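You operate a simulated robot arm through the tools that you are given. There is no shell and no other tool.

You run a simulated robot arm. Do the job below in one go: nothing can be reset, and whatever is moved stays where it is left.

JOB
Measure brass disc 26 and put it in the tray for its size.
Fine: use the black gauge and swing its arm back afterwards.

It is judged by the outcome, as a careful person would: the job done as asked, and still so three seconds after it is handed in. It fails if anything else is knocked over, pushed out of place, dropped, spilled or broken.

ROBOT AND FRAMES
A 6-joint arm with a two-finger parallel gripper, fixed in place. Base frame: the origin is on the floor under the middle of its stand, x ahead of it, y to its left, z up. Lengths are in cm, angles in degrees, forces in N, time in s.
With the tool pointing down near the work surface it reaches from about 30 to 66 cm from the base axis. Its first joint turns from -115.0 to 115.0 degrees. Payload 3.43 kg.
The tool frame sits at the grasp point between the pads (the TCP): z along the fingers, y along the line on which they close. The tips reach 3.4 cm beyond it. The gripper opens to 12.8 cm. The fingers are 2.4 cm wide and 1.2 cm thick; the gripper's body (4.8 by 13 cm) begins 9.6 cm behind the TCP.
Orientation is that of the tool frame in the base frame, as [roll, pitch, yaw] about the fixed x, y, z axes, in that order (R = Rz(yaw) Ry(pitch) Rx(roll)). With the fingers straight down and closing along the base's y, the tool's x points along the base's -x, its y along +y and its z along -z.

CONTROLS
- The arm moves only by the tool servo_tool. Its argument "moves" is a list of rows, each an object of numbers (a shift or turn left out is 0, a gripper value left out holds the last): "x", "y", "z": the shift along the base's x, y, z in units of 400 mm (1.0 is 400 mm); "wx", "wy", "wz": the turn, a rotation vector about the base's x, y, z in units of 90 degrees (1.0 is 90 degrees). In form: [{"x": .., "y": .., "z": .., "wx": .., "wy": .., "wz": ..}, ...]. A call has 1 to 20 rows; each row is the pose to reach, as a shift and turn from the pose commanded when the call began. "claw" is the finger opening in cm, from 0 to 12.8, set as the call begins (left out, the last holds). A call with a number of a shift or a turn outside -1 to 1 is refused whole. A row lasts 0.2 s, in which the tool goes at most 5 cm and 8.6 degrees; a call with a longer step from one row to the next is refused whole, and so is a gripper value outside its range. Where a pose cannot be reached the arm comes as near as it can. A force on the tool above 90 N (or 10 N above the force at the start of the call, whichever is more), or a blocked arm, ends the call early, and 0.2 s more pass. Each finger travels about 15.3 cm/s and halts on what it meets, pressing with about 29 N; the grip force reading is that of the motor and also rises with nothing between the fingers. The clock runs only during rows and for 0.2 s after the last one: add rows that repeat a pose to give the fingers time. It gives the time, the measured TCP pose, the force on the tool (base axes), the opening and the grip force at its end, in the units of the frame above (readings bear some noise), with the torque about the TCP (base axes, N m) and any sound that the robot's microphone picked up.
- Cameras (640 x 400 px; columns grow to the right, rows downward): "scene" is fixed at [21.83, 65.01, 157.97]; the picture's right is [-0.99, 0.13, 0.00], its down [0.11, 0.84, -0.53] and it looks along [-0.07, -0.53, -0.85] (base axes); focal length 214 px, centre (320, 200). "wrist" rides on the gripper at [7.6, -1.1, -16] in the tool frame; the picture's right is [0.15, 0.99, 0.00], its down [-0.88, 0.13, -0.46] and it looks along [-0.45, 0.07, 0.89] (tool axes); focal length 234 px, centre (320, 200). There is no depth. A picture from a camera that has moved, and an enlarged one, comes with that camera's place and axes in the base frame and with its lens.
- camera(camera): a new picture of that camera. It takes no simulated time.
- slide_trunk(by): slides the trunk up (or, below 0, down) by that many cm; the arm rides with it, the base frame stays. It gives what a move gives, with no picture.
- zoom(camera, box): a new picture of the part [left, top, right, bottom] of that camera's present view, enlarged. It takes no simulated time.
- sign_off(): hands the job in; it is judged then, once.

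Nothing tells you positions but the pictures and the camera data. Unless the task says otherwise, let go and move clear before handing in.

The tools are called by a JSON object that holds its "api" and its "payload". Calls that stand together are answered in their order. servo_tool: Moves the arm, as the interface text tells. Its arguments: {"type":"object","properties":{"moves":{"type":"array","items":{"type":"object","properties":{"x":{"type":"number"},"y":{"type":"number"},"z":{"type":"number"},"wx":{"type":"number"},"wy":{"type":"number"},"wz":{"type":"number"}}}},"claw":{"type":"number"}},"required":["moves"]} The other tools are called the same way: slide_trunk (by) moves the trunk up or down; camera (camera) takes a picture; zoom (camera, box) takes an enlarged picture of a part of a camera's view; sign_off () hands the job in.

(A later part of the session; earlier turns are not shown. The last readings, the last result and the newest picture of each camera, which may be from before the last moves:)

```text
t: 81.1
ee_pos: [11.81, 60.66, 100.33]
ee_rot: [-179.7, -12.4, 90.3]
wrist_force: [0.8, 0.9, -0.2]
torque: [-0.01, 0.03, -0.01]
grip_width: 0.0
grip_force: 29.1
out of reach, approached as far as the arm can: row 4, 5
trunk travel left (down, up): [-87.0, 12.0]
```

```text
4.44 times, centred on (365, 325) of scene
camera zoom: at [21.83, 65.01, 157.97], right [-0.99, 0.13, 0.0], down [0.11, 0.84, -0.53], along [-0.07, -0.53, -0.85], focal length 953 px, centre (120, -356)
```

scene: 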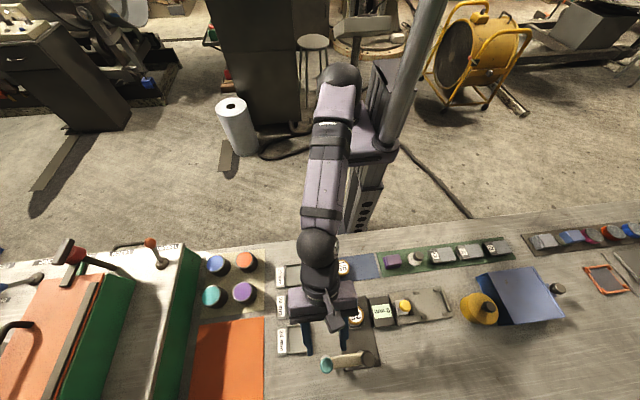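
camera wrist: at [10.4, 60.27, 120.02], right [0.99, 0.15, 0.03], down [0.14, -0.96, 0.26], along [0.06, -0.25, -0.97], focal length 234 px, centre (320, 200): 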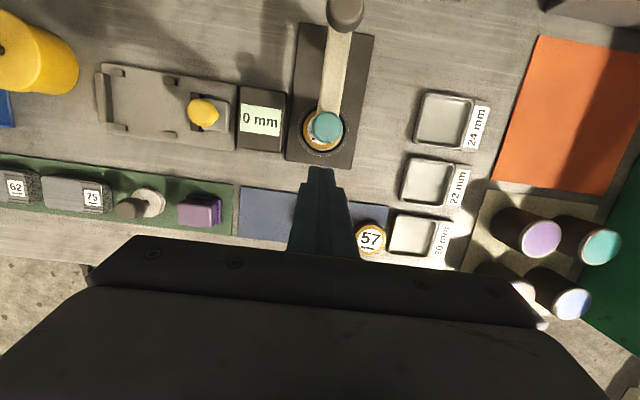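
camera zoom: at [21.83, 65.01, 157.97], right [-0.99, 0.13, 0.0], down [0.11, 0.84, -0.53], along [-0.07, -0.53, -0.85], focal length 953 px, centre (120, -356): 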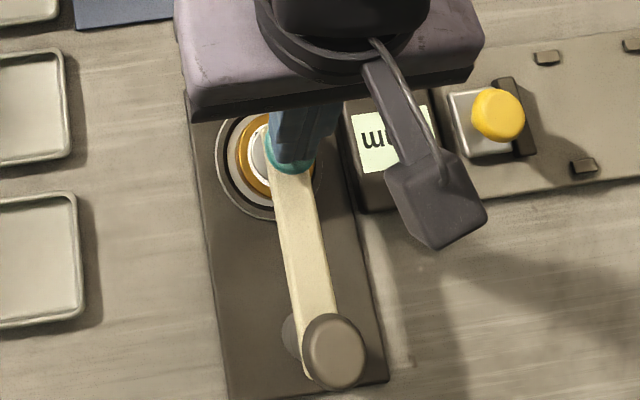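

The tip is slightly off to +x of the knob centre. I'll correct by −0.3 in x and +0.4 in y before pressing.

{"api": "servo_tool", "payload": {"moves": [{"x": -0.004, "y": 0.004}, {"x": -0.008, "y": 0.008}, {"x": -0.008, "y": 0.01}, {"x": -0.008, "y": 0.01}]}}

{"api": "zoom", "payload": {"camera": "wrist", "box": [240, 70, 400, 230]}}

{"api": "zoom", "payload": {"camera": "scene", "box": [340, 295, 390, 335]}}

```text
t: 82.1
ee_pos: [11.79, 60.99, 100.37]
ee_rot: [-179.6, -12.5, 90.4]
wrist_force: [0.1, 0.1, -0.6]
torque: [0.04, -0.01, 0.02]
grip_width: 0.0
grip_force: 28.9
out of reach, approached as far as the arm can: row 1, 2, 3, 4
trunk travel left (down, up): [-87.0, 12.0]
```

```text
2.50 times, centred on (320, 150) of wrist
camera zoom: at [10.82, 64.9, 117.51], right [0.99, 0.15, 0.03], down [0.14, -0.96, 0.26], along [0.06, -0.25, -0.97], focal length 585 px, centre (320, 325)
```

zoom: 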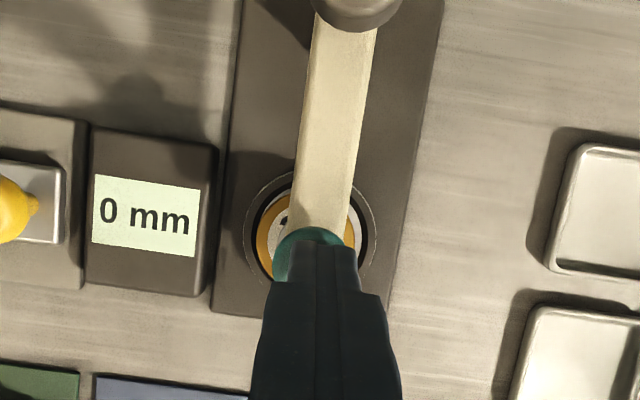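

```text
10.00 times, centred on (365, 315) of scene
camera zoom: at [21.83, 65.01, 157.97], right [-0.99, 0.13, 0.0], down [0.11, 0.84, -0.53], along [-0.07, -0.53, -0.85], focal length 2145 px, centre (-130, -950)
```

zoom: 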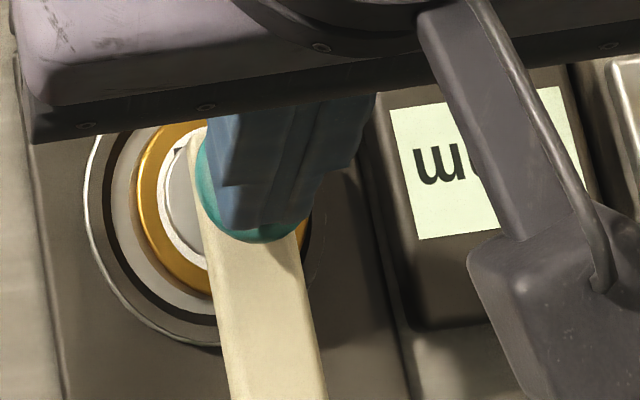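

With this roll the wrist is at a joint limit. I'll back up a little and roll back 90° (the original hand orientation), which worked freely here before.

{"api": "servo_tool", "payload": {"moves": [{"z": 0.025}, {"z": 0.06, "y": -0.02}, {"z": 0.075, "y": -0.05}, {"z": 0.075, "y": -0.05, "wy": -0.018, "wz": 0.0813}, {"z": 0.075, "y": -0.05, "wy": -0.036, "wz": 0.1627}, {"z": 0.075, "y": -0.05, "wy": -0.054, "wz": 0.244}, {"z": 0.075, "y": -0.05, "wy": -0.072, "wz": 0.3253}, {"z": 0.075, "y": -0.05, "wy": -0.09, "wz": 0.4067}, {"z": 0.075, "y": -0.05, "wy": -0.108, "wz": 0.488}, {"z": 0.075, "y": -0.05, "wy": -0.126, "wz": 0.5693}, {"z": 0.075, "y": -0.05, "wy": -0.144, "wz": 0.6507}, {"z": 0.075, "y": -0.05, "wy": -0.162, "wz": 0.732}, {"z": 0.075, "y": -0.05, "wy": -0.18, "wz": 0.8133}, {"z": 0.075, "y": -0.05, "wy": -0.198, "wz": 0.8947}, {"z": 0.075, "y": -0.05, "wy": -0.216, "wz": 0.976}, {"z": 0.075, "y": -0.05, "wy": -0.216, "wz": 0.976}]}}

{"api": "camera", "payload": {"camera": "wrist"}}

{"api": "zoom", "payload": {"camera": "scene", "box": [320, 280, 410, 370]}}

```text
t: 85.5
ee_pos: [11.73, 58.95, 103.28]
ee_rot: [167.5, 0.2, -180.0]
wrist_force: [0.5, -1.1, -1.0]
torque: [-0.01, -0.02, -0.01]
grip_width: 0.02
grip_force: 28.7
trunk travel left (down, up): [-87.0, 12.0]
```

```text
taken
camera wrist: at [4.16, 54.43, 118.6], right [-0.15, 0.97, 0.21], down [0.88, 0.03, 0.48], along [0.45, 0.26, -0.85], focal length 234 px, centre (320, 200)
```

wrist: 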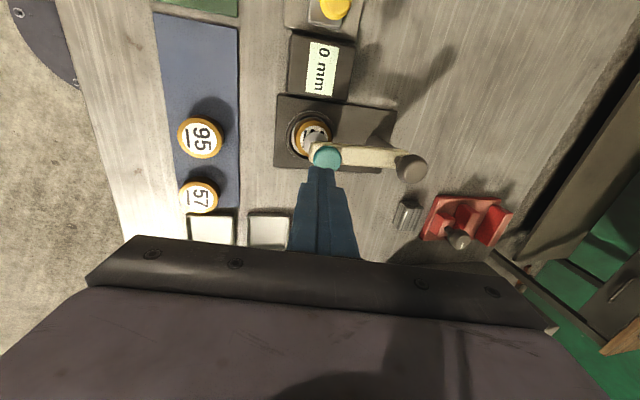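

```text
4.44 times, centred on (365, 325) of scene
camera zoom: at [21.83, 65.01, 157.97], right [-0.99, 0.13, 0.0], down [0.11, 0.84, -0.53], along [-0.07, -0.53, -0.85], focal length 953 px, centre (120, -356)
```

zoom: 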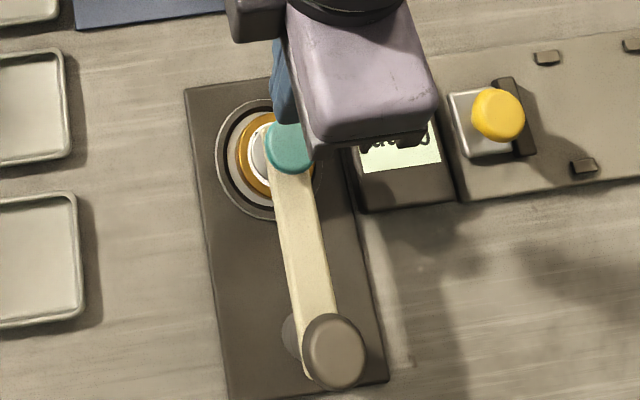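

{"api": "zoom", "payload": {"camera": "wrist", "box": [260, 90, 440, 230]}}

```text
2.86 times, centred on (350, 160) of wrist
camera zoom: at [4.16, 54.43, 118.6], right [-0.15, 0.97, 0.21], down [0.88, 0.03, 0.48], along [0.45, 0.26, -0.85], focal length 669 px, centre (234, 314)
```

zoom: 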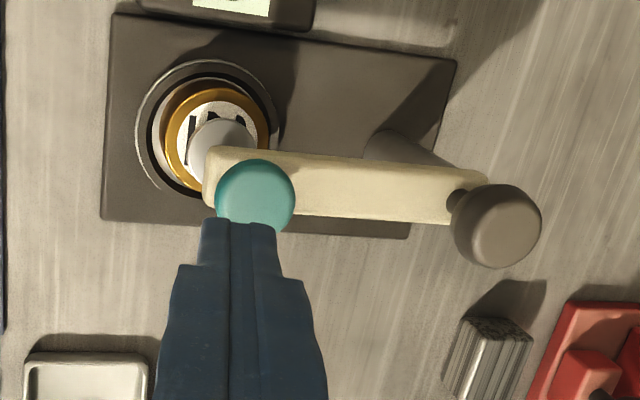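

{"api": "servo_tool", "payload": {"moves": [{"x": -0.003, "y": 0.01}, {"x": -0.007, "y": 0.025}, {"x": -0.01, "y": 0.04}, {"x": -0.01, "y": 0.045}, {"x": -0.01, "y": 0.045, "z": -0.02}, {"x": -0.01, "y": 0.045, "z": -0.045}, {"x": -0.01, "y": 0.045, "z": -0.07}, {"x": -0.01, "y": 0.045, "z": -0.075}, {"x": -0.01, "y": 0.045, "z": -0.075}]}}

{"api": "zoom", "payload": {"camera": "wrist", "box": [260, 90, 440, 230]}}

{"api": "zoom", "payload": {"camera": "scene", "box": [320, 280, 410, 370]}}

```text
t: 87.5
ee_pos: [11.26, 60.86, 100.23]
ee_rot: [167.5, 0.2, -180.0]
wrist_force: [0.3, -0.6, 0.1]
torque: [0.02, 0.01, -0.01]
grip_width: 0.0
grip_force: 28.6
trunk travel left (down, up): [-87.0, 12.0]
```

```text
2.86 times, centred on (350, 160) of wrist
camera zoom: at [3.74, 56.25, 115.54], right [-0.14, 0.97, 0.21], down [0.88, 0.03, 0.48], along [0.45, 0.26, -0.85], focal length 669 px, centre (234, 314)
```

zoom: 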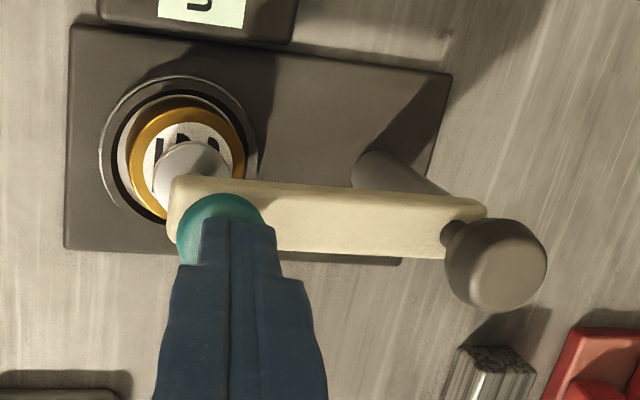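

```text
4.44 times, centred on (365, 325) of scene
camera zoom: at [21.83, 65.01, 157.97], right [-0.99, 0.13, 0.0], down [0.11, 0.84, -0.53], along [-0.07, -0.53, -0.85], focal length 953 px, centre (120, -356)
```

zoom: 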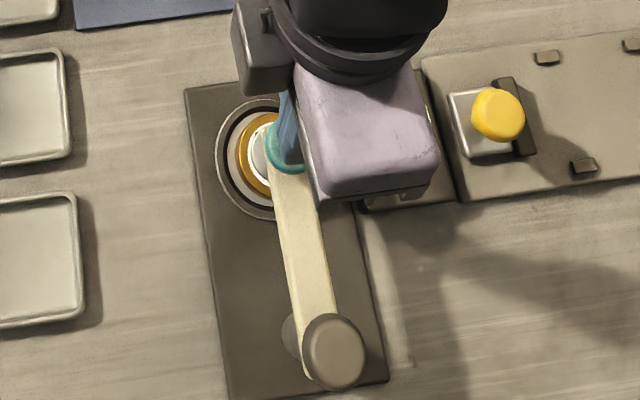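

The closed tip is over the knob. I'll press down in small steps and watch force and display.

{"api": "servo_tool", "payload": {"moves": [{"z": -0.005}, {"z": -0.01}, {"z": -0.015}, {"z": -0.015}]}}

{"api": "servo_tool", "payload": {"moves": [{"z": -0.004}, {"z": -0.0075}, {"z": -0.0075}]}}

{"api": "camera", "payload": {"camera": "wrist"}}

```text
t: 88.5
ee_pos: [11.45, 60.8, 99.67]
ee_rot: [167.5, 0.2, 179.9]
wrist_force: [0.3, -1.0, 1.3]
torque: [-0.04, 0.0, 0.02]
grip_width: 0.01
grip_force: 29.7
trunk travel left (down, up): [-87.0, 12.0]
```

```text
t: 89.3
ee_pos: [11.45, 60.9, 99.38]
ee_rot: [167.4, 0.2, 179.8]
wrist_force: [0.8, 1.2, 1.6]
torque: [-0.02, 0.01, 0.0]
grip_width: 0.0
grip_force: 29.1
trunk travel left (down, up): [-87.0, 12.0]
```

```text
taken
camera wrist: at [3.84, 56.25, 114.69], right [-0.14, 0.97, 0.21], down [0.88, 0.03, 0.48], along [0.45, 0.26, -0.85], focal length 234 px, centre (320, 200)
```

wrist: 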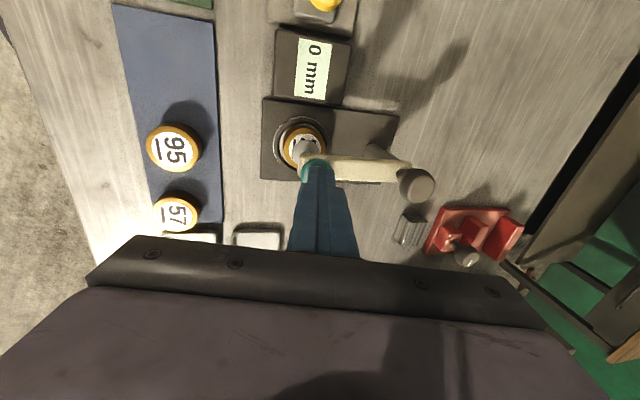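

{"api": "servo_tool", "payload": {"moves": [{"z": -0.004}, {"z": -0.0075}, {"z": -0.0075}]}}

{"api": "servo_tool", "payload": {"moves": [{"z": -0.004}, {"z": -0.0075}, {"z": -0.0075}]}}

{"api": "zoom", "payload": {"camera": "wrist", "box": [240, 20, 440, 220]}}

{"api": "zoom", "payload": {"camera": "scene", "box": [320, 280, 410, 370]}}

```text
t: 90.1
ee_pos: [11.4, 60.83, 99.16]
ee_rot: [167.5, 0.3, 179.9]
wrist_force: [0.3, 0.1, 2.0]
torque: [0.02, -0.01, 0.01]
grip_width: 0.0
grip_force: 29.1
trunk travel left (down, up): [-87.0, 12.0]
heard: click
```

```text
t: 90.9
ee_pos: [11.47, 60.93, 98.74]
ee_rot: [167.6, 0.1, 180.0]
wrist_force: [0.4, -0.8, 4.2]
torque: [-0.02, 0.03, -0.02]
grip_width: 0.01
grip_force: 29.1
trunk travel left (down, up): [-87.0, 12.0]
```

```text
2.00 times, centred on (340, 120) of wrist
camera zoom: at [3.86, 56.24, 114.19], right [-0.14, 0.97, 0.21], down [0.88, 0.03, 0.48], along [0.45, 0.26, -0.85], focal length 468 px, centre (280, 360)
```

zoom: 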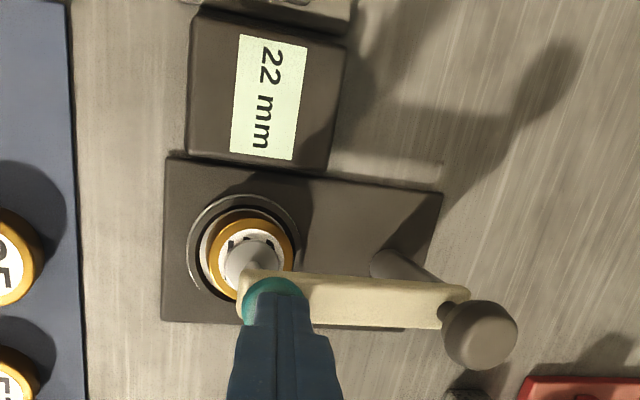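

```text
4.44 times, centred on (365, 325) of scene
camera zoom: at [21.83, 65.01, 157.97], right [-0.99, 0.13, 0.0], down [0.11, 0.84, -0.53], along [-0.07, -0.53, -0.85], focal length 953 px, centre (120, -356)
```

zoom: 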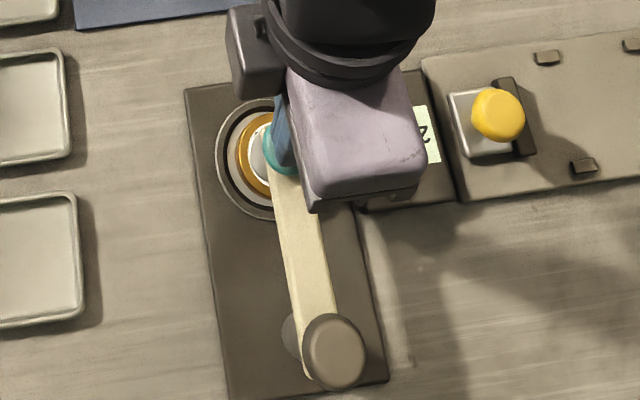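

A click was heard and the display now reads 22 mm. I'll press just a touch more to be sure the reading is stable.

{"api": "servo_tool", "payload": {"moves": [{"z": -0.003}, {"z": -0.006}, {"z": -0.006}, {"z": -0.006}]}}

{"api": "zoom", "payload": {"camera": "wrist", "box": [240, 20, 440, 220]}}

```text
t: 91.9
ee_pos: [11.4, 60.8, 98.73]
ee_rot: [167.1, 0.3, 179.9]
wrist_force: [0.3, 0.9, 17.7]
torque: [0.0, -0.02, 0.01]
grip_width: 0.0
grip_force: 28.9
trunk travel left (down, up): [-87.0, 12.0]
```

```text
2.00 times, centred on (340, 120) of wrist
camera zoom: at [3.83, 56.14, 114.11], right [-0.14, 0.96, 0.22], down [0.88, 0.02, 0.48], along [0.45, 0.26, -0.85], focal length 468 px, centre (280, 360)
```

zoom: 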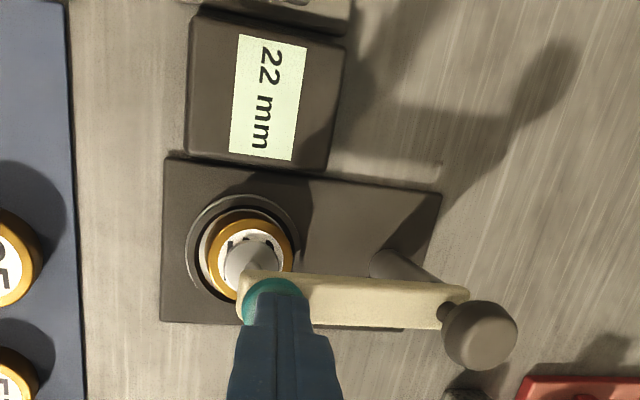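

The reading is firmly 22 mm (foot bottomed on the disc at about 18 N). I'll release the knob, then set up the same leaning cage to swing the arm back.

{"api": "servo_tool", "payload": {"moves": [{"z": 0.01}, {"z": 0.03}, {"z": 0.06}, {"z": 0.09, "y": -0.02}, {"z": 0.11, "y": -0.06}, {"z": 0.12, "y": -0.1}, {"z": 0.12, "y": -0.12}, {"z": 0.12, "y": -0.12}]}}

{"api": "camera", "payload": {"camera": "wrist"}}

{"api": "zoom", "payload": {"camera": "scene", "box": [300, 280, 420, 380]}}

```text
t: 93.7
ee_pos: [11.52, 56.0, 103.23]
ee_rot: [167.6, 0.2, 179.9]
wrist_force: [-0.7, 0.1, -0.8]
torque: [0.0, 0.03, 0.0]
grip_width: 0.0
grip_force: 28.8
trunk travel left (down, up): [-87.0, 12.0]
```

```text
taken
camera wrist: at [3.91, 51.46, 118.58], right [-0.14, 0.97, 0.21], down [0.88, 0.03, 0.48], along [0.45, 0.26, -0.85], focal length 234 px, centre (320, 200)
```

wrist: 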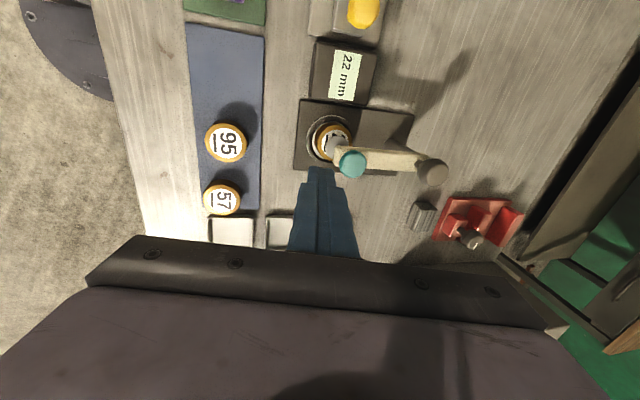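

```text
4.00 times, centred on (360, 330) of scene
camera zoom: at [21.83, 65.01, 157.97], right [-0.99, 0.13, 0.0], down [0.11, 0.84, -0.53], along [-0.07, -0.53, -0.85], focal length 858 px, centre (160, -320)
```

zoom: 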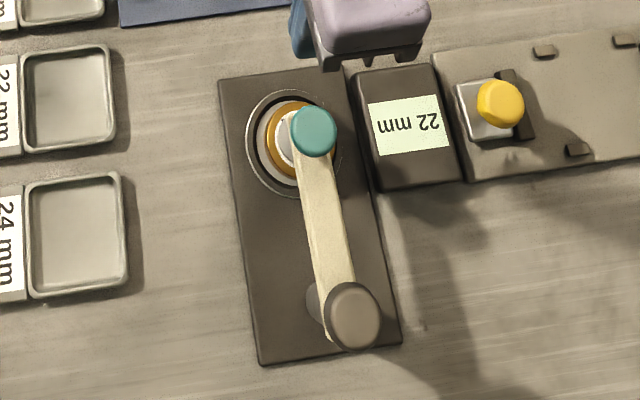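

The display holds 22 mm. Now I'll lean to 33°, roll 90°, open to 5 cm and line up with the knob.

{"api": "servo_tool", "payload": {"moves": [{"wx": 0.057}, {"wx": 0.114}, {"wx": 0.171}, {"wx": 0.228}, {"wx": 0.228}]}}

{"api": "servo_tool", "payload": {"moves": [{"wy": 0.0454, "wz": -0.0699}, {"wy": 0.0908, "wz": -0.1398}, {"wy": 0.1361, "wz": -0.2097}, {"wy": 0.1815, "wz": -0.2796}, {"wy": 0.2269, "wz": -0.3495}, {"wy": 0.2723, "wz": -0.4194}, {"wy": 0.3177, "wz": -0.4892}, {"wy": 0.3631, "wz": -0.5591}, {"wy": 0.4084, "wz": -0.629}, {"wy": 0.4538, "wz": -0.6989}, {"wy": 0.4992, "wz": -0.7688}, {"wy": 0.5446, "wz": -0.8387}, {"wy": 0.5446, "wz": -0.8387}], "claw": 5.0}}

{"api": "camera", "payload": {"camera": "wrist"}}

```text
t: 94.9
ee_pos: [11.53, 56.11, 103.26]
ee_rot: [146.9, 0.1, 179.8]
wrist_force: [0.4, -1.0, 0.2]
torque: [0.04, 0.0, 0.0]
grip_width: 0.01
grip_force: 28.5
trunk travel left (down, up): [-87.0, 12.0]
```

```text
t: 97.7
ee_pos: [11.43, 55.86, 103.27]
ee_rot: [-179.8, -32.8, 89.7]
wrist_force: [-0.3, -0.5, 0.5]
torque: [-0.02, -0.01, 0.0]
grip_width: 5.01
grip_force: 0.1
trunk travel left (down, up): [-87.0, 12.0]
```

```text
taken
camera wrist: at [10.37, 53.65, 120.82], right [0.99, 0.12, 0.08], down [0.13, -0.99, -0.09], along [0.07, 0.1, -0.99], focal length 234 px, centre (320, 200)
```

wrist: 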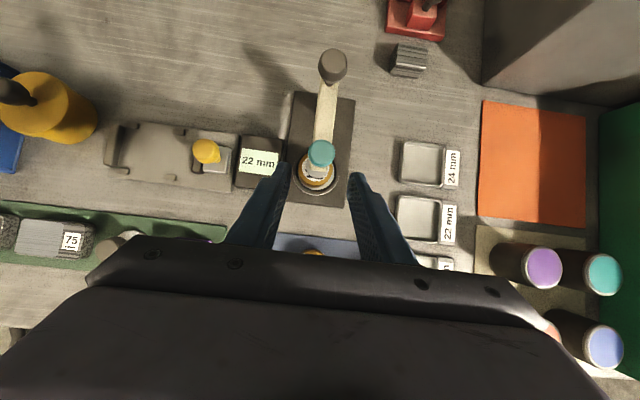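

{"api": "servo_tool", "payload": {"moves": [{"y": 0.015, "z": -0.019}, {"y": 0.035, "z": -0.048}, {"y": 0.055, "z": -0.078}, {"y": 0.066, "z": -0.093}, {"y": 0.066, "z": -0.093}]}}

{"api": "zoom", "payload": {"camera": "wrist", "box": [220, 30, 420, 230]}}

{"api": "zoom", "payload": {"camera": "scene", "box": [320, 280, 410, 370]}}

```text
t: 98.9
ee_pos: [11.43, 58.66, 99.53]
ee_rot: [-180.0, -32.7, 89.9]
wrist_force: [0.7, -0.1, -0.1]
torque: [0.01, 0.01, -0.01]
grip_width: 5.0
grip_force: 0.1
trunk travel left (down, up): [-87.0, 12.0]
```

```text
2.00 times, centred on (320, 130) of wrist
camera zoom: at [10.4, 56.34, 117.04], right [0.99, 0.12, 0.08], down [0.13, -0.99, -0.09], along [0.07, 0.1, -0.99], focal length 468 px, centre (320, 340)
```

zoom: 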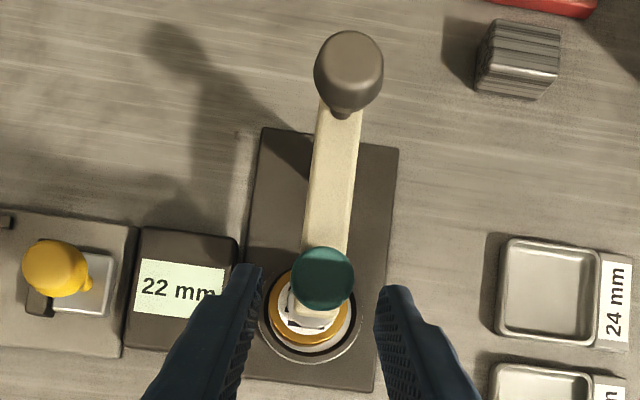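

```text
4.44 times, centred on (365, 325) of scene
camera zoom: at [21.83, 65.01, 157.97], right [-0.99, 0.13, 0.0], down [0.11, 0.84, -0.53], along [-0.07, -0.53, -0.85], focal length 953 px, centre (120, -356)
```

zoom: 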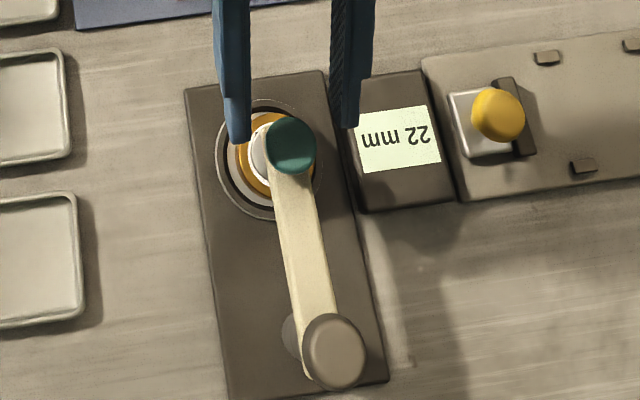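

{"api": "servo_tool", "payload": {"moves": [{"y": 0.012, "z": -0.018}, {"y": 0.026, "z": -0.039}, {"y": 0.039, "z": -0.058}, {"y": 0.045, "z": -0.067}, {"y": 0.045, "z": -0.067}]}}

{"api": "servo_tool", "payload": {"moves": [{"z": 0}, {"z": 0}], "claw": 4.0}}

{"api": "zoom", "payload": {"camera": "wrist", "box": [220, 30, 420, 230]}}

```text
t: 100.1
ee_pos: [11.33, 60.52, 96.75]
ee_rot: [-180.0, -32.8, 89.9]
wrist_force: [0.7, 0.2, -0.7]
torque: [0.02, 0.01, -0.01]
grip_width: 4.99
grip_force: 0.0
trunk travel left (down, up): [-87.0, 12.0]
```

```text
t: 100.7
ee_pos: [11.38, 60.49, 96.86]
ee_rot: [179.9, -32.7, 89.9]
wrist_force: [0.5, -0.7, -0.4]
torque: [0.01, 0.02, -0.03]
grip_width: 4.0
grip_force: 0.1
trunk travel left (down, up): [-87.0, 12.0]
```

```text
2.00 times, centred on (320, 130) of wrist
camera zoom: at [10.32, 58.11, 114.37], right [0.99, 0.12, 0.08], down [0.13, -0.99, -0.09], along [0.07, 0.1, -0.99], focal length 468 px, centre (320, 340)
```

zoom: 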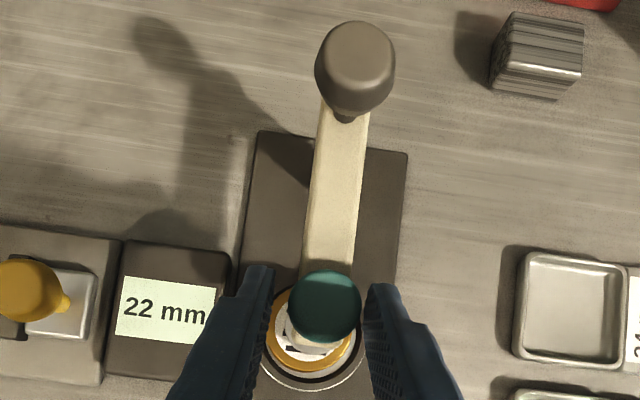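

The cage is set. I'll swing the arm back along the same arc: first 60°, then check.

{"api": "servo_tool", "payload": {"moves": [{"x": 0.0105, "y": 0.0002, "wy": -0.0151, "wz": 0.0233}, {"x": 0.021, "y": 0.0009, "wy": -0.0303, "wz": 0.0466}, {"x": 0.0419, "y": 0.0037, "wy": -0.0605, "wz": 0.0932}, {"x": 0.0624, "y": 0.0082, "wy": -0.0908, "wz": 0.1398}, {"x": 0.0825, "y": 0.0145, "wy": -0.121, "wz": 0.1864}, {"x": 0.102, "y": 0.0226, "wy": -0.1513, "wz": 0.233}, {"x": 0.1206, "y": 0.0323, "wy": -0.1815, "wz": 0.2796}, {"x": 0.1384, "y": 0.0436, "wy": -0.2118, "wz": 0.3262}, {"x": 0.1551, "y": 0.0564, "wy": -0.242, "wz": 0.3728}, {"x": 0.1706, "y": 0.0707, "wy": -0.2723, "wz": 0.4194}, {"x": 0.1848, "y": 0.0862, "wy": -0.3026, "wz": 0.4659}, {"x": 0.1976, "y": 0.1029, "wy": -0.3328, "wz": 0.5125}, {"x": 0.2089, "y": 0.1206, "wy": -0.3631, "wz": 0.5591}, {"x": 0.2089, "y": 0.1206, "wy": -0.3631, "wz": 0.5591}]}}

{"api": "camera", "payload": {"camera": "wrist"}}

{"api": "zoom", "payload": {"camera": "scene", "box": [300, 290, 420, 390]}}

```text
t: 103.7
ee_pos: [19.77, 65.3, 96.84]
ee_rot: [150.5, -15.6, 154.2]
wrist_force: [-0.5, 0.2, 0.4]
torque: [0.0, 0.01, 0.0]
grip_width: 3.99
grip_force: 0.0
trunk travel left (down, up): [-87.0, 12.0]
```

```text
taken
camera wrist: at [12.67, 58.93, 111.82], right [0.37, 0.78, 0.51], down [0.83, -0.52, 0.21], along [0.43, 0.34, -0.84], focal length 234 px, centre (320, 200)
```

wrist: 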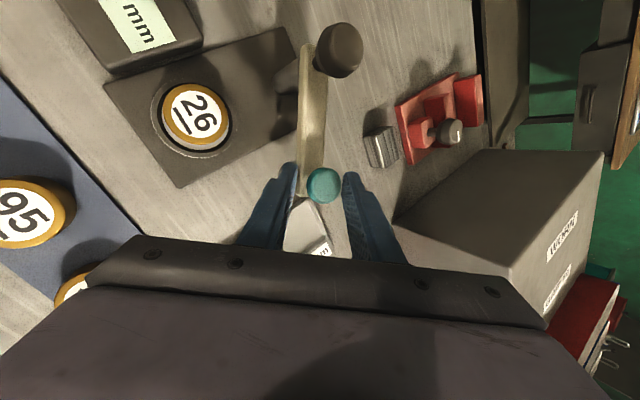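

```text
4.00 times, centred on (360, 340) of scene
camera zoom: at [21.83, 65.01, 157.97], right [-0.99, 0.13, 0.0], down [0.11, 0.84, -0.53], along [-0.07, -0.53, -0.85], focal length 858 px, centre (160, -360)
```

zoom: 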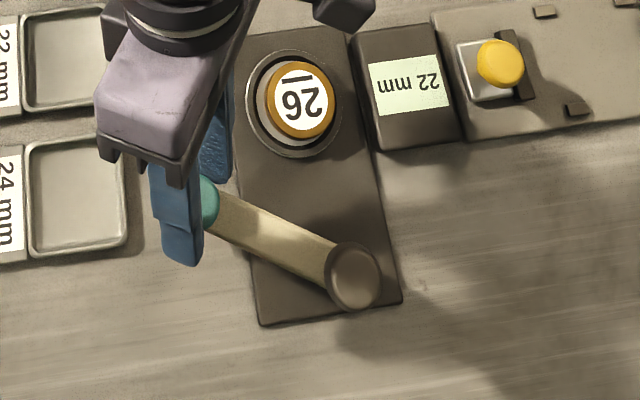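

{"api": "servo_tool", "payload": {"moves": [{"x": 0.0049, "y": 0.0093, "wy": -0.0151, "wz": 0.0233}, {"x": 0.0097, "y": 0.0187, "wy": -0.0303, "wz": 0.0466}, {"x": 0.0178, "y": 0.0381, "wy": -0.0605, "wz": 0.0932}, {"x": 0.0241, "y": 0.0582, "wy": -0.0908, "wz": 0.1398}, {"x": 0.0287, "y": 0.0787, "wy": -0.121, "wz": 0.1864}, {"x": 0.0314, "y": 0.0996, "wy": -0.1513, "wz": 0.233}, {"x": 0.0314, "y": 0.0996, "wy": -0.1513, "wz": 0.233}]}}

{"api": "zoom", "payload": {"camera": "wrist", "box": [240, 20, 440, 220]}}

{"api": "zoom", "payload": {"camera": "scene", "box": [310, 290, 400, 380]}}

```text
t: 105.3
ee_pos: [20.96, 69.26, 96.9]
ee_rot: [147.1, -2.4, 175.7]
wrist_force: [-0.1, 0.7, 0.9]
torque: [-0.01, -0.02, -0.01]
grip_width: 4.02
grip_force: 0.4
trunk travel left (down, up): [-87.0, 12.0]
```

```text
2.00 times, centred on (340, 120) of wrist
camera zoom: at [13.39, 60.03, 109.99], right [-0.06, 0.84, 0.54], down [0.89, -0.21, 0.41], along [0.46, 0.51, -0.73], focal length 468 px, centre (280, 360)
```

zoom: 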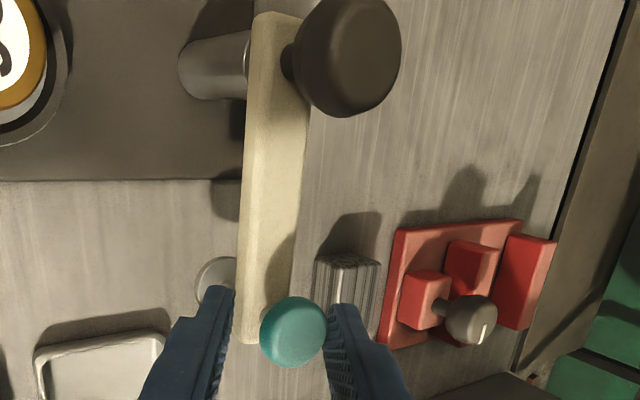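

```text
4.44 times, centred on (355, 335) of scene
camera zoom: at [21.83, 65.01, 157.97], right [-0.99, 0.13, 0.0], down [0.11, 0.84, -0.53], along [-0.07, -0.53, -0.85], focal length 953 px, centre (164, -400)
```

zoom: 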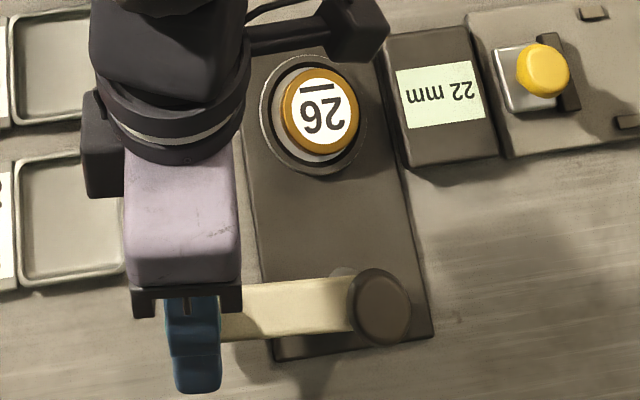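

{"api": "servo_tool", "payload": {"moves": [{"x": 0.0005, "y": 0.007, "wy": -0.0101, "wz": 0.0155}, {"x": 0.0008, "y": 0.014, "wy": -0.0202, "wz": 0.0311}, {"x": 0.0009, "y": 0.021, "wy": -0.0303, "wz": 0.0466}, {"x": 0.0009, "y": 0.021, "wy": -0.0303, "wz": 0.0466}]}}

{"api": "zoom", "payload": {"camera": "wrist", "box": [240, 20, 440, 220]}}

{"api": "zoom", "payload": {"camera": "scene", "box": [310, 290, 400, 380]}}

```text
t: 106.3
ee_pos: [21.08, 69.86, 96.94]
ee_rot: [147.0, 0.0, 179.9]
wrist_force: [0.4, -3.7, 0.0]
torque: [-0.12, 0.01, 0.05]
grip_width: 4.13
grip_force: 1.8
trunk travel left (down, up): [-87.0, 12.0]
```

```text
2.00 times, centred on (340, 120) of wrist
camera zoom: at [13.48, 60.22, 109.63], right [-0.15, 0.83, 0.54], down [0.88, -0.14, 0.46], along [0.45, 0.54, -0.71], focal length 468 px, centre (280, 360)
```

zoom: 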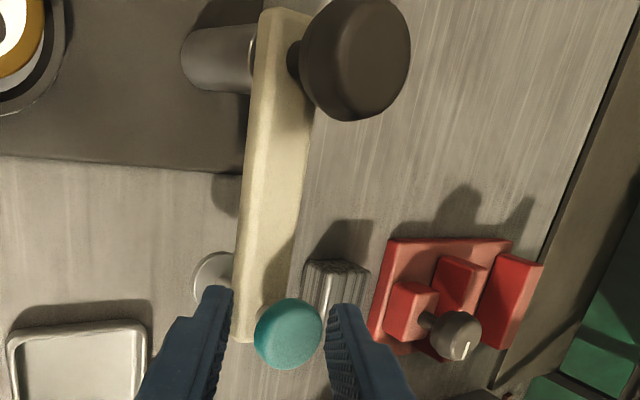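

```text
4.44 times, centred on (355, 335) of scene
camera zoom: at [21.83, 65.01, 157.97], right [-0.99, 0.13, 0.0], down [0.11, 0.84, -0.53], along [-0.07, -0.53, -0.85], focal length 953 px, centre (164, -400)
```

zoom: 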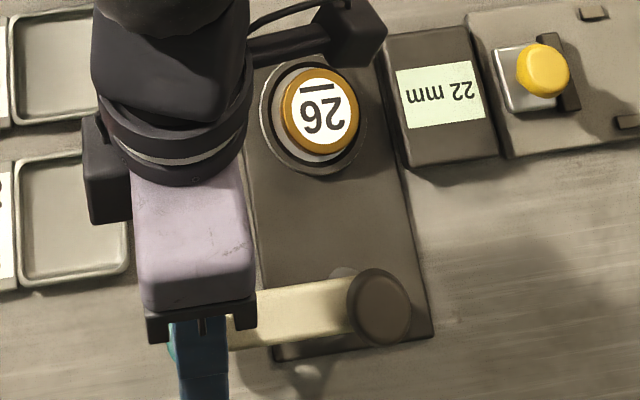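

The arm has met its parked stop (small force, and the bar's angle matches the original picture). I'll open the cage and withdraw along the tool axis.

{"api": "servo_tool", "payload": {"moves": [{"y": -0.003}, {"y": -0.005}, {"y": -0.005}], "claw": 5.2}}

{"api": "servo_tool", "payload": {"moves": [{"y": -0.0136, "z": 0.021}, {"y": -0.034, "z": 0.0524}, {"y": -0.0545, "z": 0.0839}, {"y": -0.0749, "z": 0.1153}, {"y": -0.0953, "z": 0.1468}, {"y": -0.0953, "z": 0.1468}]}}

{"api": "camera", "payload": {"camera": "wrist"}}

{"api": "zoom", "payload": {"camera": "scene", "box": [310, 290, 400, 380]}}

```text
t: 107.1
ee_pos: [21.13, 69.87, 96.99]
ee_rot: [146.9, 0.1, 179.8]
wrist_force: [0.1, -1.1, 0.1]
torque: [0.02, 0.0, -0.01]
grip_width: 5.19
grip_force: 0.1
trunk travel left (down, up): [-87.0, 12.0]
```

```text
t: 108.5
ee_pos: [20.95, 66.13, 102.82]
ee_rot: [146.9, 0.2, 179.7]
wrist_force: [0.0, 0.4, -0.3]
torque: [0.02, 0.05, 0.0]
grip_width: 5.18
grip_force: 0.1
trunk travel left (down, up): [-87.0, 12.0]
```

```text
taken
camera wrist: at [13.38, 56.44, 115.64], right [-0.14, 0.83, 0.54], down [0.88, -0.14, 0.45], along [0.45, 0.54, -0.71], focal length 234 px, centre (320, 200)
```

wrist: 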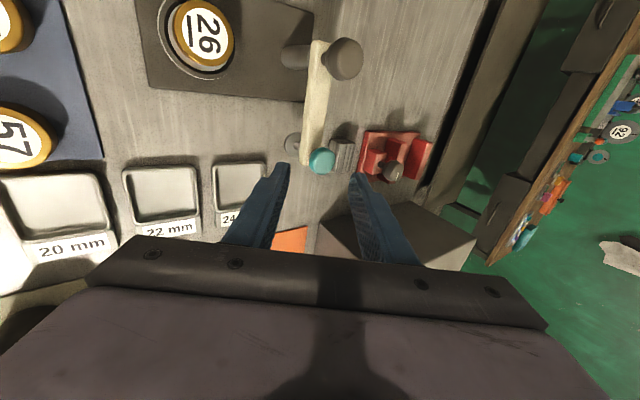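

```text
4.44 times, centred on (355, 335) of scene
camera zoom: at [21.83, 65.01, 157.97], right [-0.99, 0.13, 0.0], down [0.11, 0.84, -0.53], along [-0.07, -0.53, -0.85], focal length 953 px, centre (164, -400)
```

zoom: 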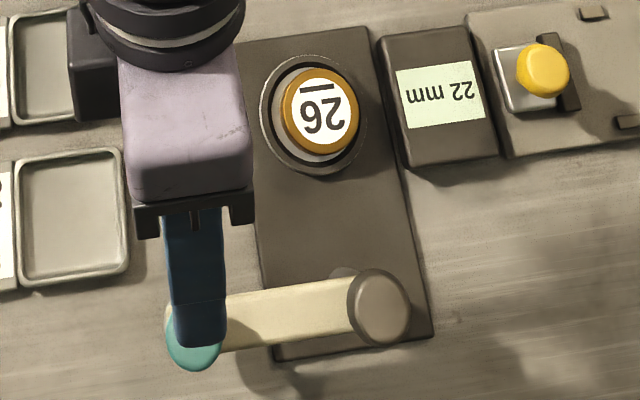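

The gauge arm is parked exactly as it was. Disc 26 is 22 mm, so it goes in the middle tray. I'll go back over the cup with the small lean used before and re-grip the disc.

{"api": "servo_tool", "payload": {"moves": [{"x": -0.03, "y": -0.04}, {"x": -0.07, "y": -0.09}, {"x": -0.11, "y": -0.14}, {"x": -0.15, "y": -0.19}, {"x": -0.19, "y": -0.23}, {"x": -0.22, "y": -0.25}, {"x": -0.2375, "y": -0.25}, {"x": -0.2375, "y": -0.25}], "claw": 6.6}}

{"api": "servo_tool", "payload": {"moves": [{"wx": -0.05}, {"wx": -0.1}, {"wx": -0.15}, {"wx": -0.2}, {"wx": -0.25}, {"wx": -0.288}, {"wx": -0.288}]}}

{"api": "camera", "payload": {"camera": "wrist"}}

{"api": "zoom", "payload": {"camera": "scene", "box": [280, 250, 400, 370]}}

```text
t: 110.3
ee_pos: [11.64, 56.25, 102.8]
ee_rot: [146.9, 0.1, 179.9]
wrist_force: [-0.4, 0.6, 0.3]
torque: [0.0, -0.01, 0.01]
grip_width: 6.62
grip_force: 0.0
trunk travel left (down, up): [-87.0, 12.0]
```

```text
t: 111.9
ee_pos: [11.52, 56.15, 102.93]
ee_rot: [173.0, 0.1, 179.9]
wrist_force: [-1.3, 0.5, -0.9]
torque: [0.03, -0.01, 0.02]
grip_width: 6.62
grip_force: 0.1
trunk travel left (down, up): [-87.0, 12.0]
```

```text
taken
camera wrist: at [4.06, 53.02, 118.55], right [-0.15, 0.98, 0.12], down [0.88, 0.07, 0.47], along [0.45, 0.17, -0.87], focal length 234 px, centre (320, 200)
```

wrist: 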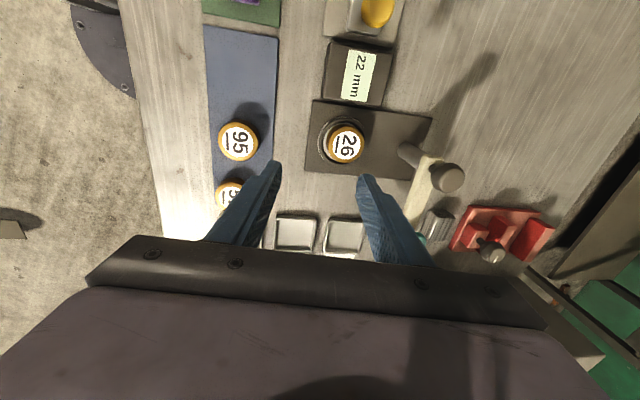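

```text
3.33 times, centred on (340, 310) of scene
camera zoom: at [21.83, 65.01, 157.97], right [-0.99, 0.13, 0.0], down [0.11, 0.84, -0.53], along [-0.07, -0.53, -0.85], focal length 715 px, centre (253, -167)
```

zoom: 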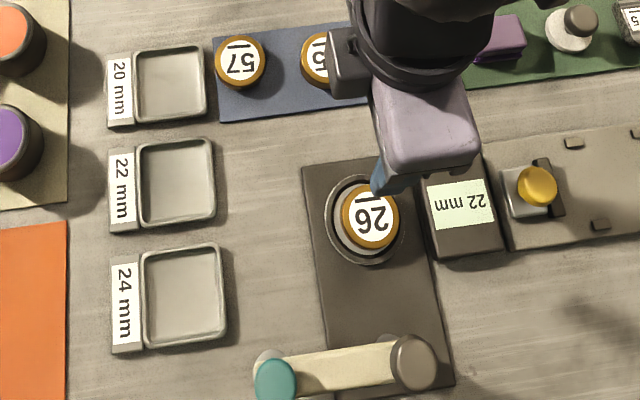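

{"api": "zoom", "payload": {"camera": "wrist", "box": [290, 90, 410, 210]}}

```text
3.33 times, centred on (350, 150) of wrist
camera zoom: at [4.06, 53.02, 118.55], right [-0.15, 0.98, 0.12], down [0.88, 0.07, 0.47], along [0.45, 0.17, -0.87], focal length 781 px, centre (220, 367)
```

zoom: 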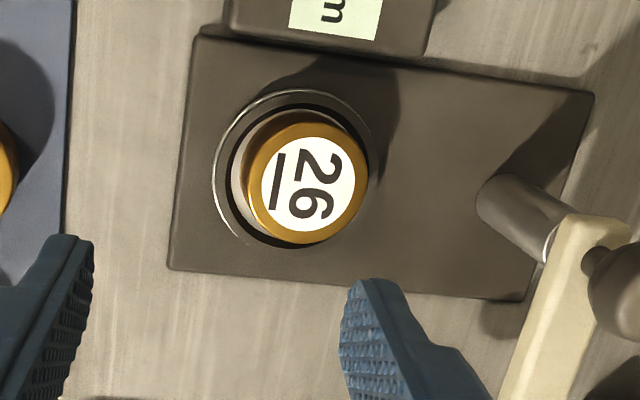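

{"api": "servo_tool", "payload": {"moves": [{"x": -0.004, "y": 0.03, "z": -0.02}, {"x": -0.008, "y": 0.065, "z": -0.05}, {"x": -0.0112, "y": 0.095, "z": -0.085}, {"x": -0.0112, "y": 0.115, "z": -0.12}, {"x": -0.0112, "y": 0.1238, "z": -0.14}, {"x": -0.0112, "y": 0.1238, "z": -0.1475}, {"x": -0.0112, "y": 0.1238, "z": -0.1475}]}}

{"api": "zoom", "payload": {"camera": "wrist", "box": [240, 90, 400, 250]}}

{"api": "zoom", "payload": {"camera": "scene", "box": [330, 290, 400, 350]}}

```text
t: 113.5
ee_pos: [11.03, 61.07, 96.79]
ee_rot: [172.9, 0.2, 179.9]
wrist_force: [0.7, -0.2, -0.1]
torque: [-0.02, -0.02, 0.03]
grip_width: 6.6
grip_force: 0.1
trunk travel left (down, up): [-87.0, 12.0]
```

```text
2.50 times, centred on (320, 170) of wrist
camera zoom: at [3.53, 57.91, 112.46], right [-0.14, 0.98, 0.12], down [0.88, 0.07, 0.47], along [0.45, 0.18, -0.87], focal length 585 px, centre (320, 275)
```

zoom: 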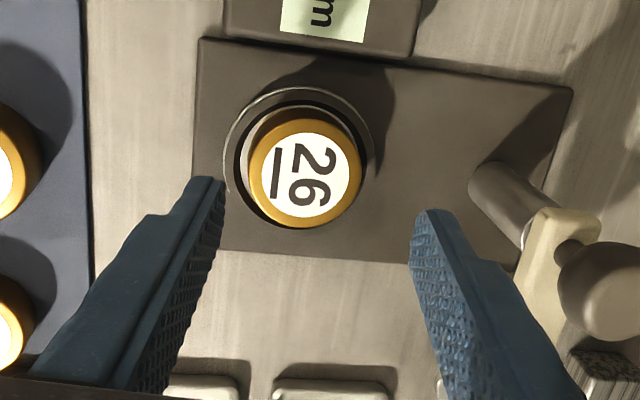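

```text
6.67 times, centred on (365, 320) of scene
camera zoom: at [21.83, 65.01, 157.97], right [-0.99, 0.13, 0.0], down [0.11, 0.84, -0.53], along [-0.07, -0.53, -0.85], focal length 1430 px, centre (20, -600)
```

zoom: 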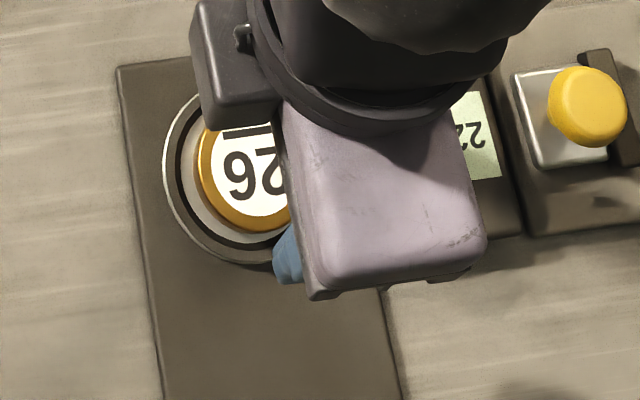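

{"api": "servo_tool", "payload": {"moves": [{"x": -0.0012, "y": 0.001, "z": -0.03}, {"x": -0.0025, "y": 0.002, "z": -0.065}, {"x": -0.0025, "y": 0.002, "z": -0.095}, {"x": -0.0025, "y": 0.002, "z": -0.115}, {"x": -0.0025, "y": 0.002, "z": -0.12}, {"x": -0.0025, "y": 0.002, "z": -0.12}]}}

{"api": "zoom", "payload": {"camera": "wrist", "box": [240, 90, 400, 250]}}

```text
t: 114.9
ee_pos: [10.79, 61.08, 92.1]
ee_rot: [172.9, 0.2, 179.9]
wrist_force: [1.0, -0.1, 0.7]
torque: [0.01, 0.0, 0.0]
grip_width: 6.6
grip_force: 0.1
trunk travel left (down, up): [-87.0, 12.0]
```

```text
2.50 times, centred on (320, 170) of wrist
camera zoom: at [3.35, 57.97, 107.77], right [-0.14, 0.98, 0.12], down [0.88, 0.07, 0.47], along [0.45, 0.18, -0.87], focal length 585 px, centre (320, 275)
```

zoom: 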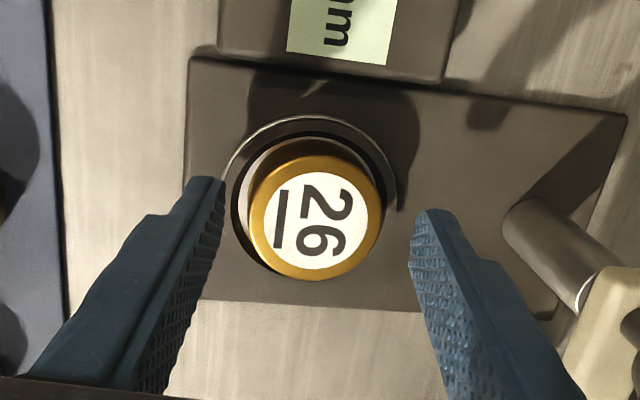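

{"api": "servo_tool", "payload": {"moves": [{"x": 0.003, "y": -0.001, "z": -0.008}, {"x": 0.006, "y": -0.002, "z": -0.018}, {"x": 0.006, "y": -0.002, "z": -0.029}, {"x": 0.006, "y": -0.002, "z": -0.036}, {"x": 0.006, "y": -0.002, "z": -0.036}]}}

{"api": "zoom", "payload": {"camera": "wrist", "box": [240, 90, 400, 250]}}

```text
t: 116.1
ee_pos: [11.19, 61.09, 90.49]
ee_rot: [172.9, 0.2, 179.9]
wrist_force: [-0.3, -0.4, -0.4]
torque: [0.03, 0.0, 0.0]
grip_width: 6.61
grip_force: 0.1
trunk travel left (down, up): [-87.0, 12.0]
```

```text
2.50 times, centred on (320, 170) of wrist
camera zoom: at [3.64, 57.81, 106.28], right [-0.14, 0.98, 0.12], down [0.88, 0.07, 0.47], along [0.45, 0.18, -0.87], focal length 585 px, centre (320, 275)
```

zoom: 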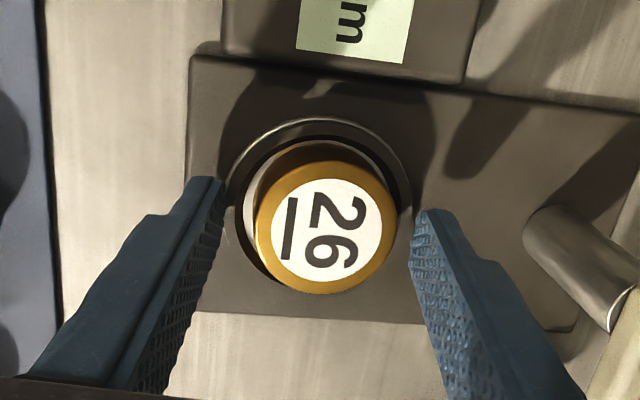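

The disc is centred between the fingers again; closing on it.

{"api": "servo_tool", "payload": {"moves": [{"z": 0}, {"z": 0}, {"z": 0}, {"z": 0}, {"z": 0}], "claw": 2.0}}

{"api": "zoom", "payload": {"camera": "wrist", "box": [240, 90, 400, 250]}}

```text
t: 117.3
ee_pos: [11.21, 61.04, 90.64]
ee_rot: [172.8, 0.3, 179.9]
wrist_force: [-0.1, 2.3, 2.7]
torque: [-0.04, 0.0, 0.0]
grip_width: 4.96
grip_force: 28.7
trunk travel left (down, up): [-87.0, 12.0]
```

```text
2.50 times, centred on (320, 170) of wrist
camera zoom: at [3.64, 57.83, 106.31], right [-0.14, 0.98, 0.12], down [0.88, 0.07, 0.47], along [0.45, 0.18, -0.87], focal length 585 px, centre (320, 275)
```

zoom: 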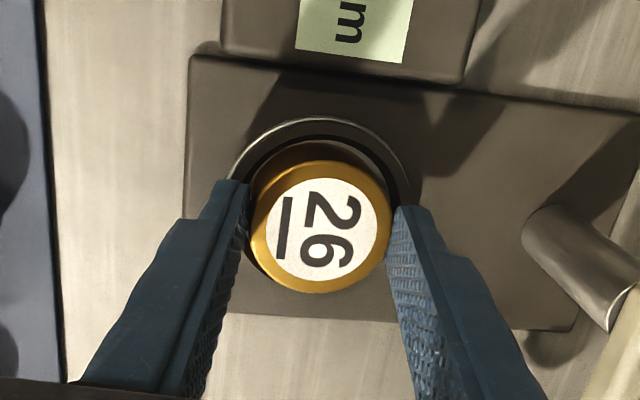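

{"api": "servo_tool", "payload": {"moves": [{"z": 0.001}, {"z": 0.003}, {"z": 0.006}, {"z": 0.009}, {"z": 0.012}, {"z": 0.0125}, {"z": 0.0125}, {"z": 0.0125}]}}

{"api": "zoom", "payload": {"camera": "wrist", "box": [240, 90, 400, 250]}}

{"api": "zoom", "payload": {"camera": "scene", "box": [330, 290, 400, 350]}}

```text
t: 119.1
ee_pos: [11.25, 60.95, 91.09]
ee_rot: [172.9, 0.2, 179.9]
wrist_force: [0.1, 0.0, -3.9]
torque: [-0.04, 0.0, -0.02]
grip_width: 4.95
grip_force: 29.2
trunk travel left (down, up): [-87.0, 12.0]
```

```text
2.50 times, centred on (320, 170) of wrist
camera zoom: at [3.62, 57.95, 106.84], right [-0.14, 0.98, 0.12], down [0.88, 0.07, 0.47], along [0.45, 0.18, -0.87], focal length 585 px, centre (320, 275)
```

zoom: 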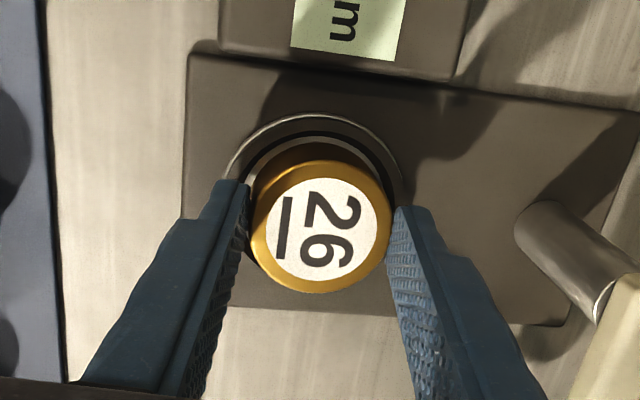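

```text
6.67 times, centred on (365, 320) of scene
camera zoom: at [21.83, 65.01, 157.97], right [-0.99, 0.13, 0.0], down [0.11, 0.84, -0.53], along [-0.07, -0.53, -0.85], focal length 1430 px, centre (20, -600)
```

zoom: 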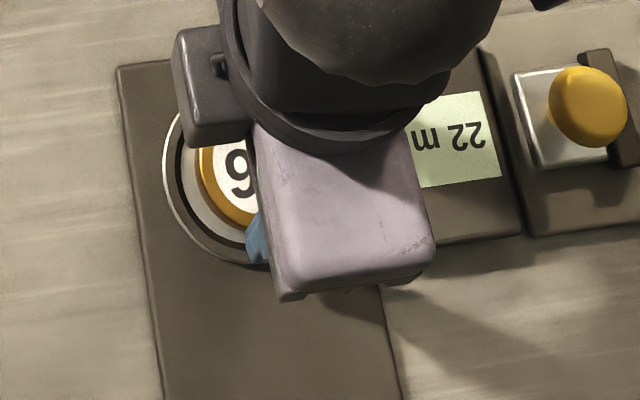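

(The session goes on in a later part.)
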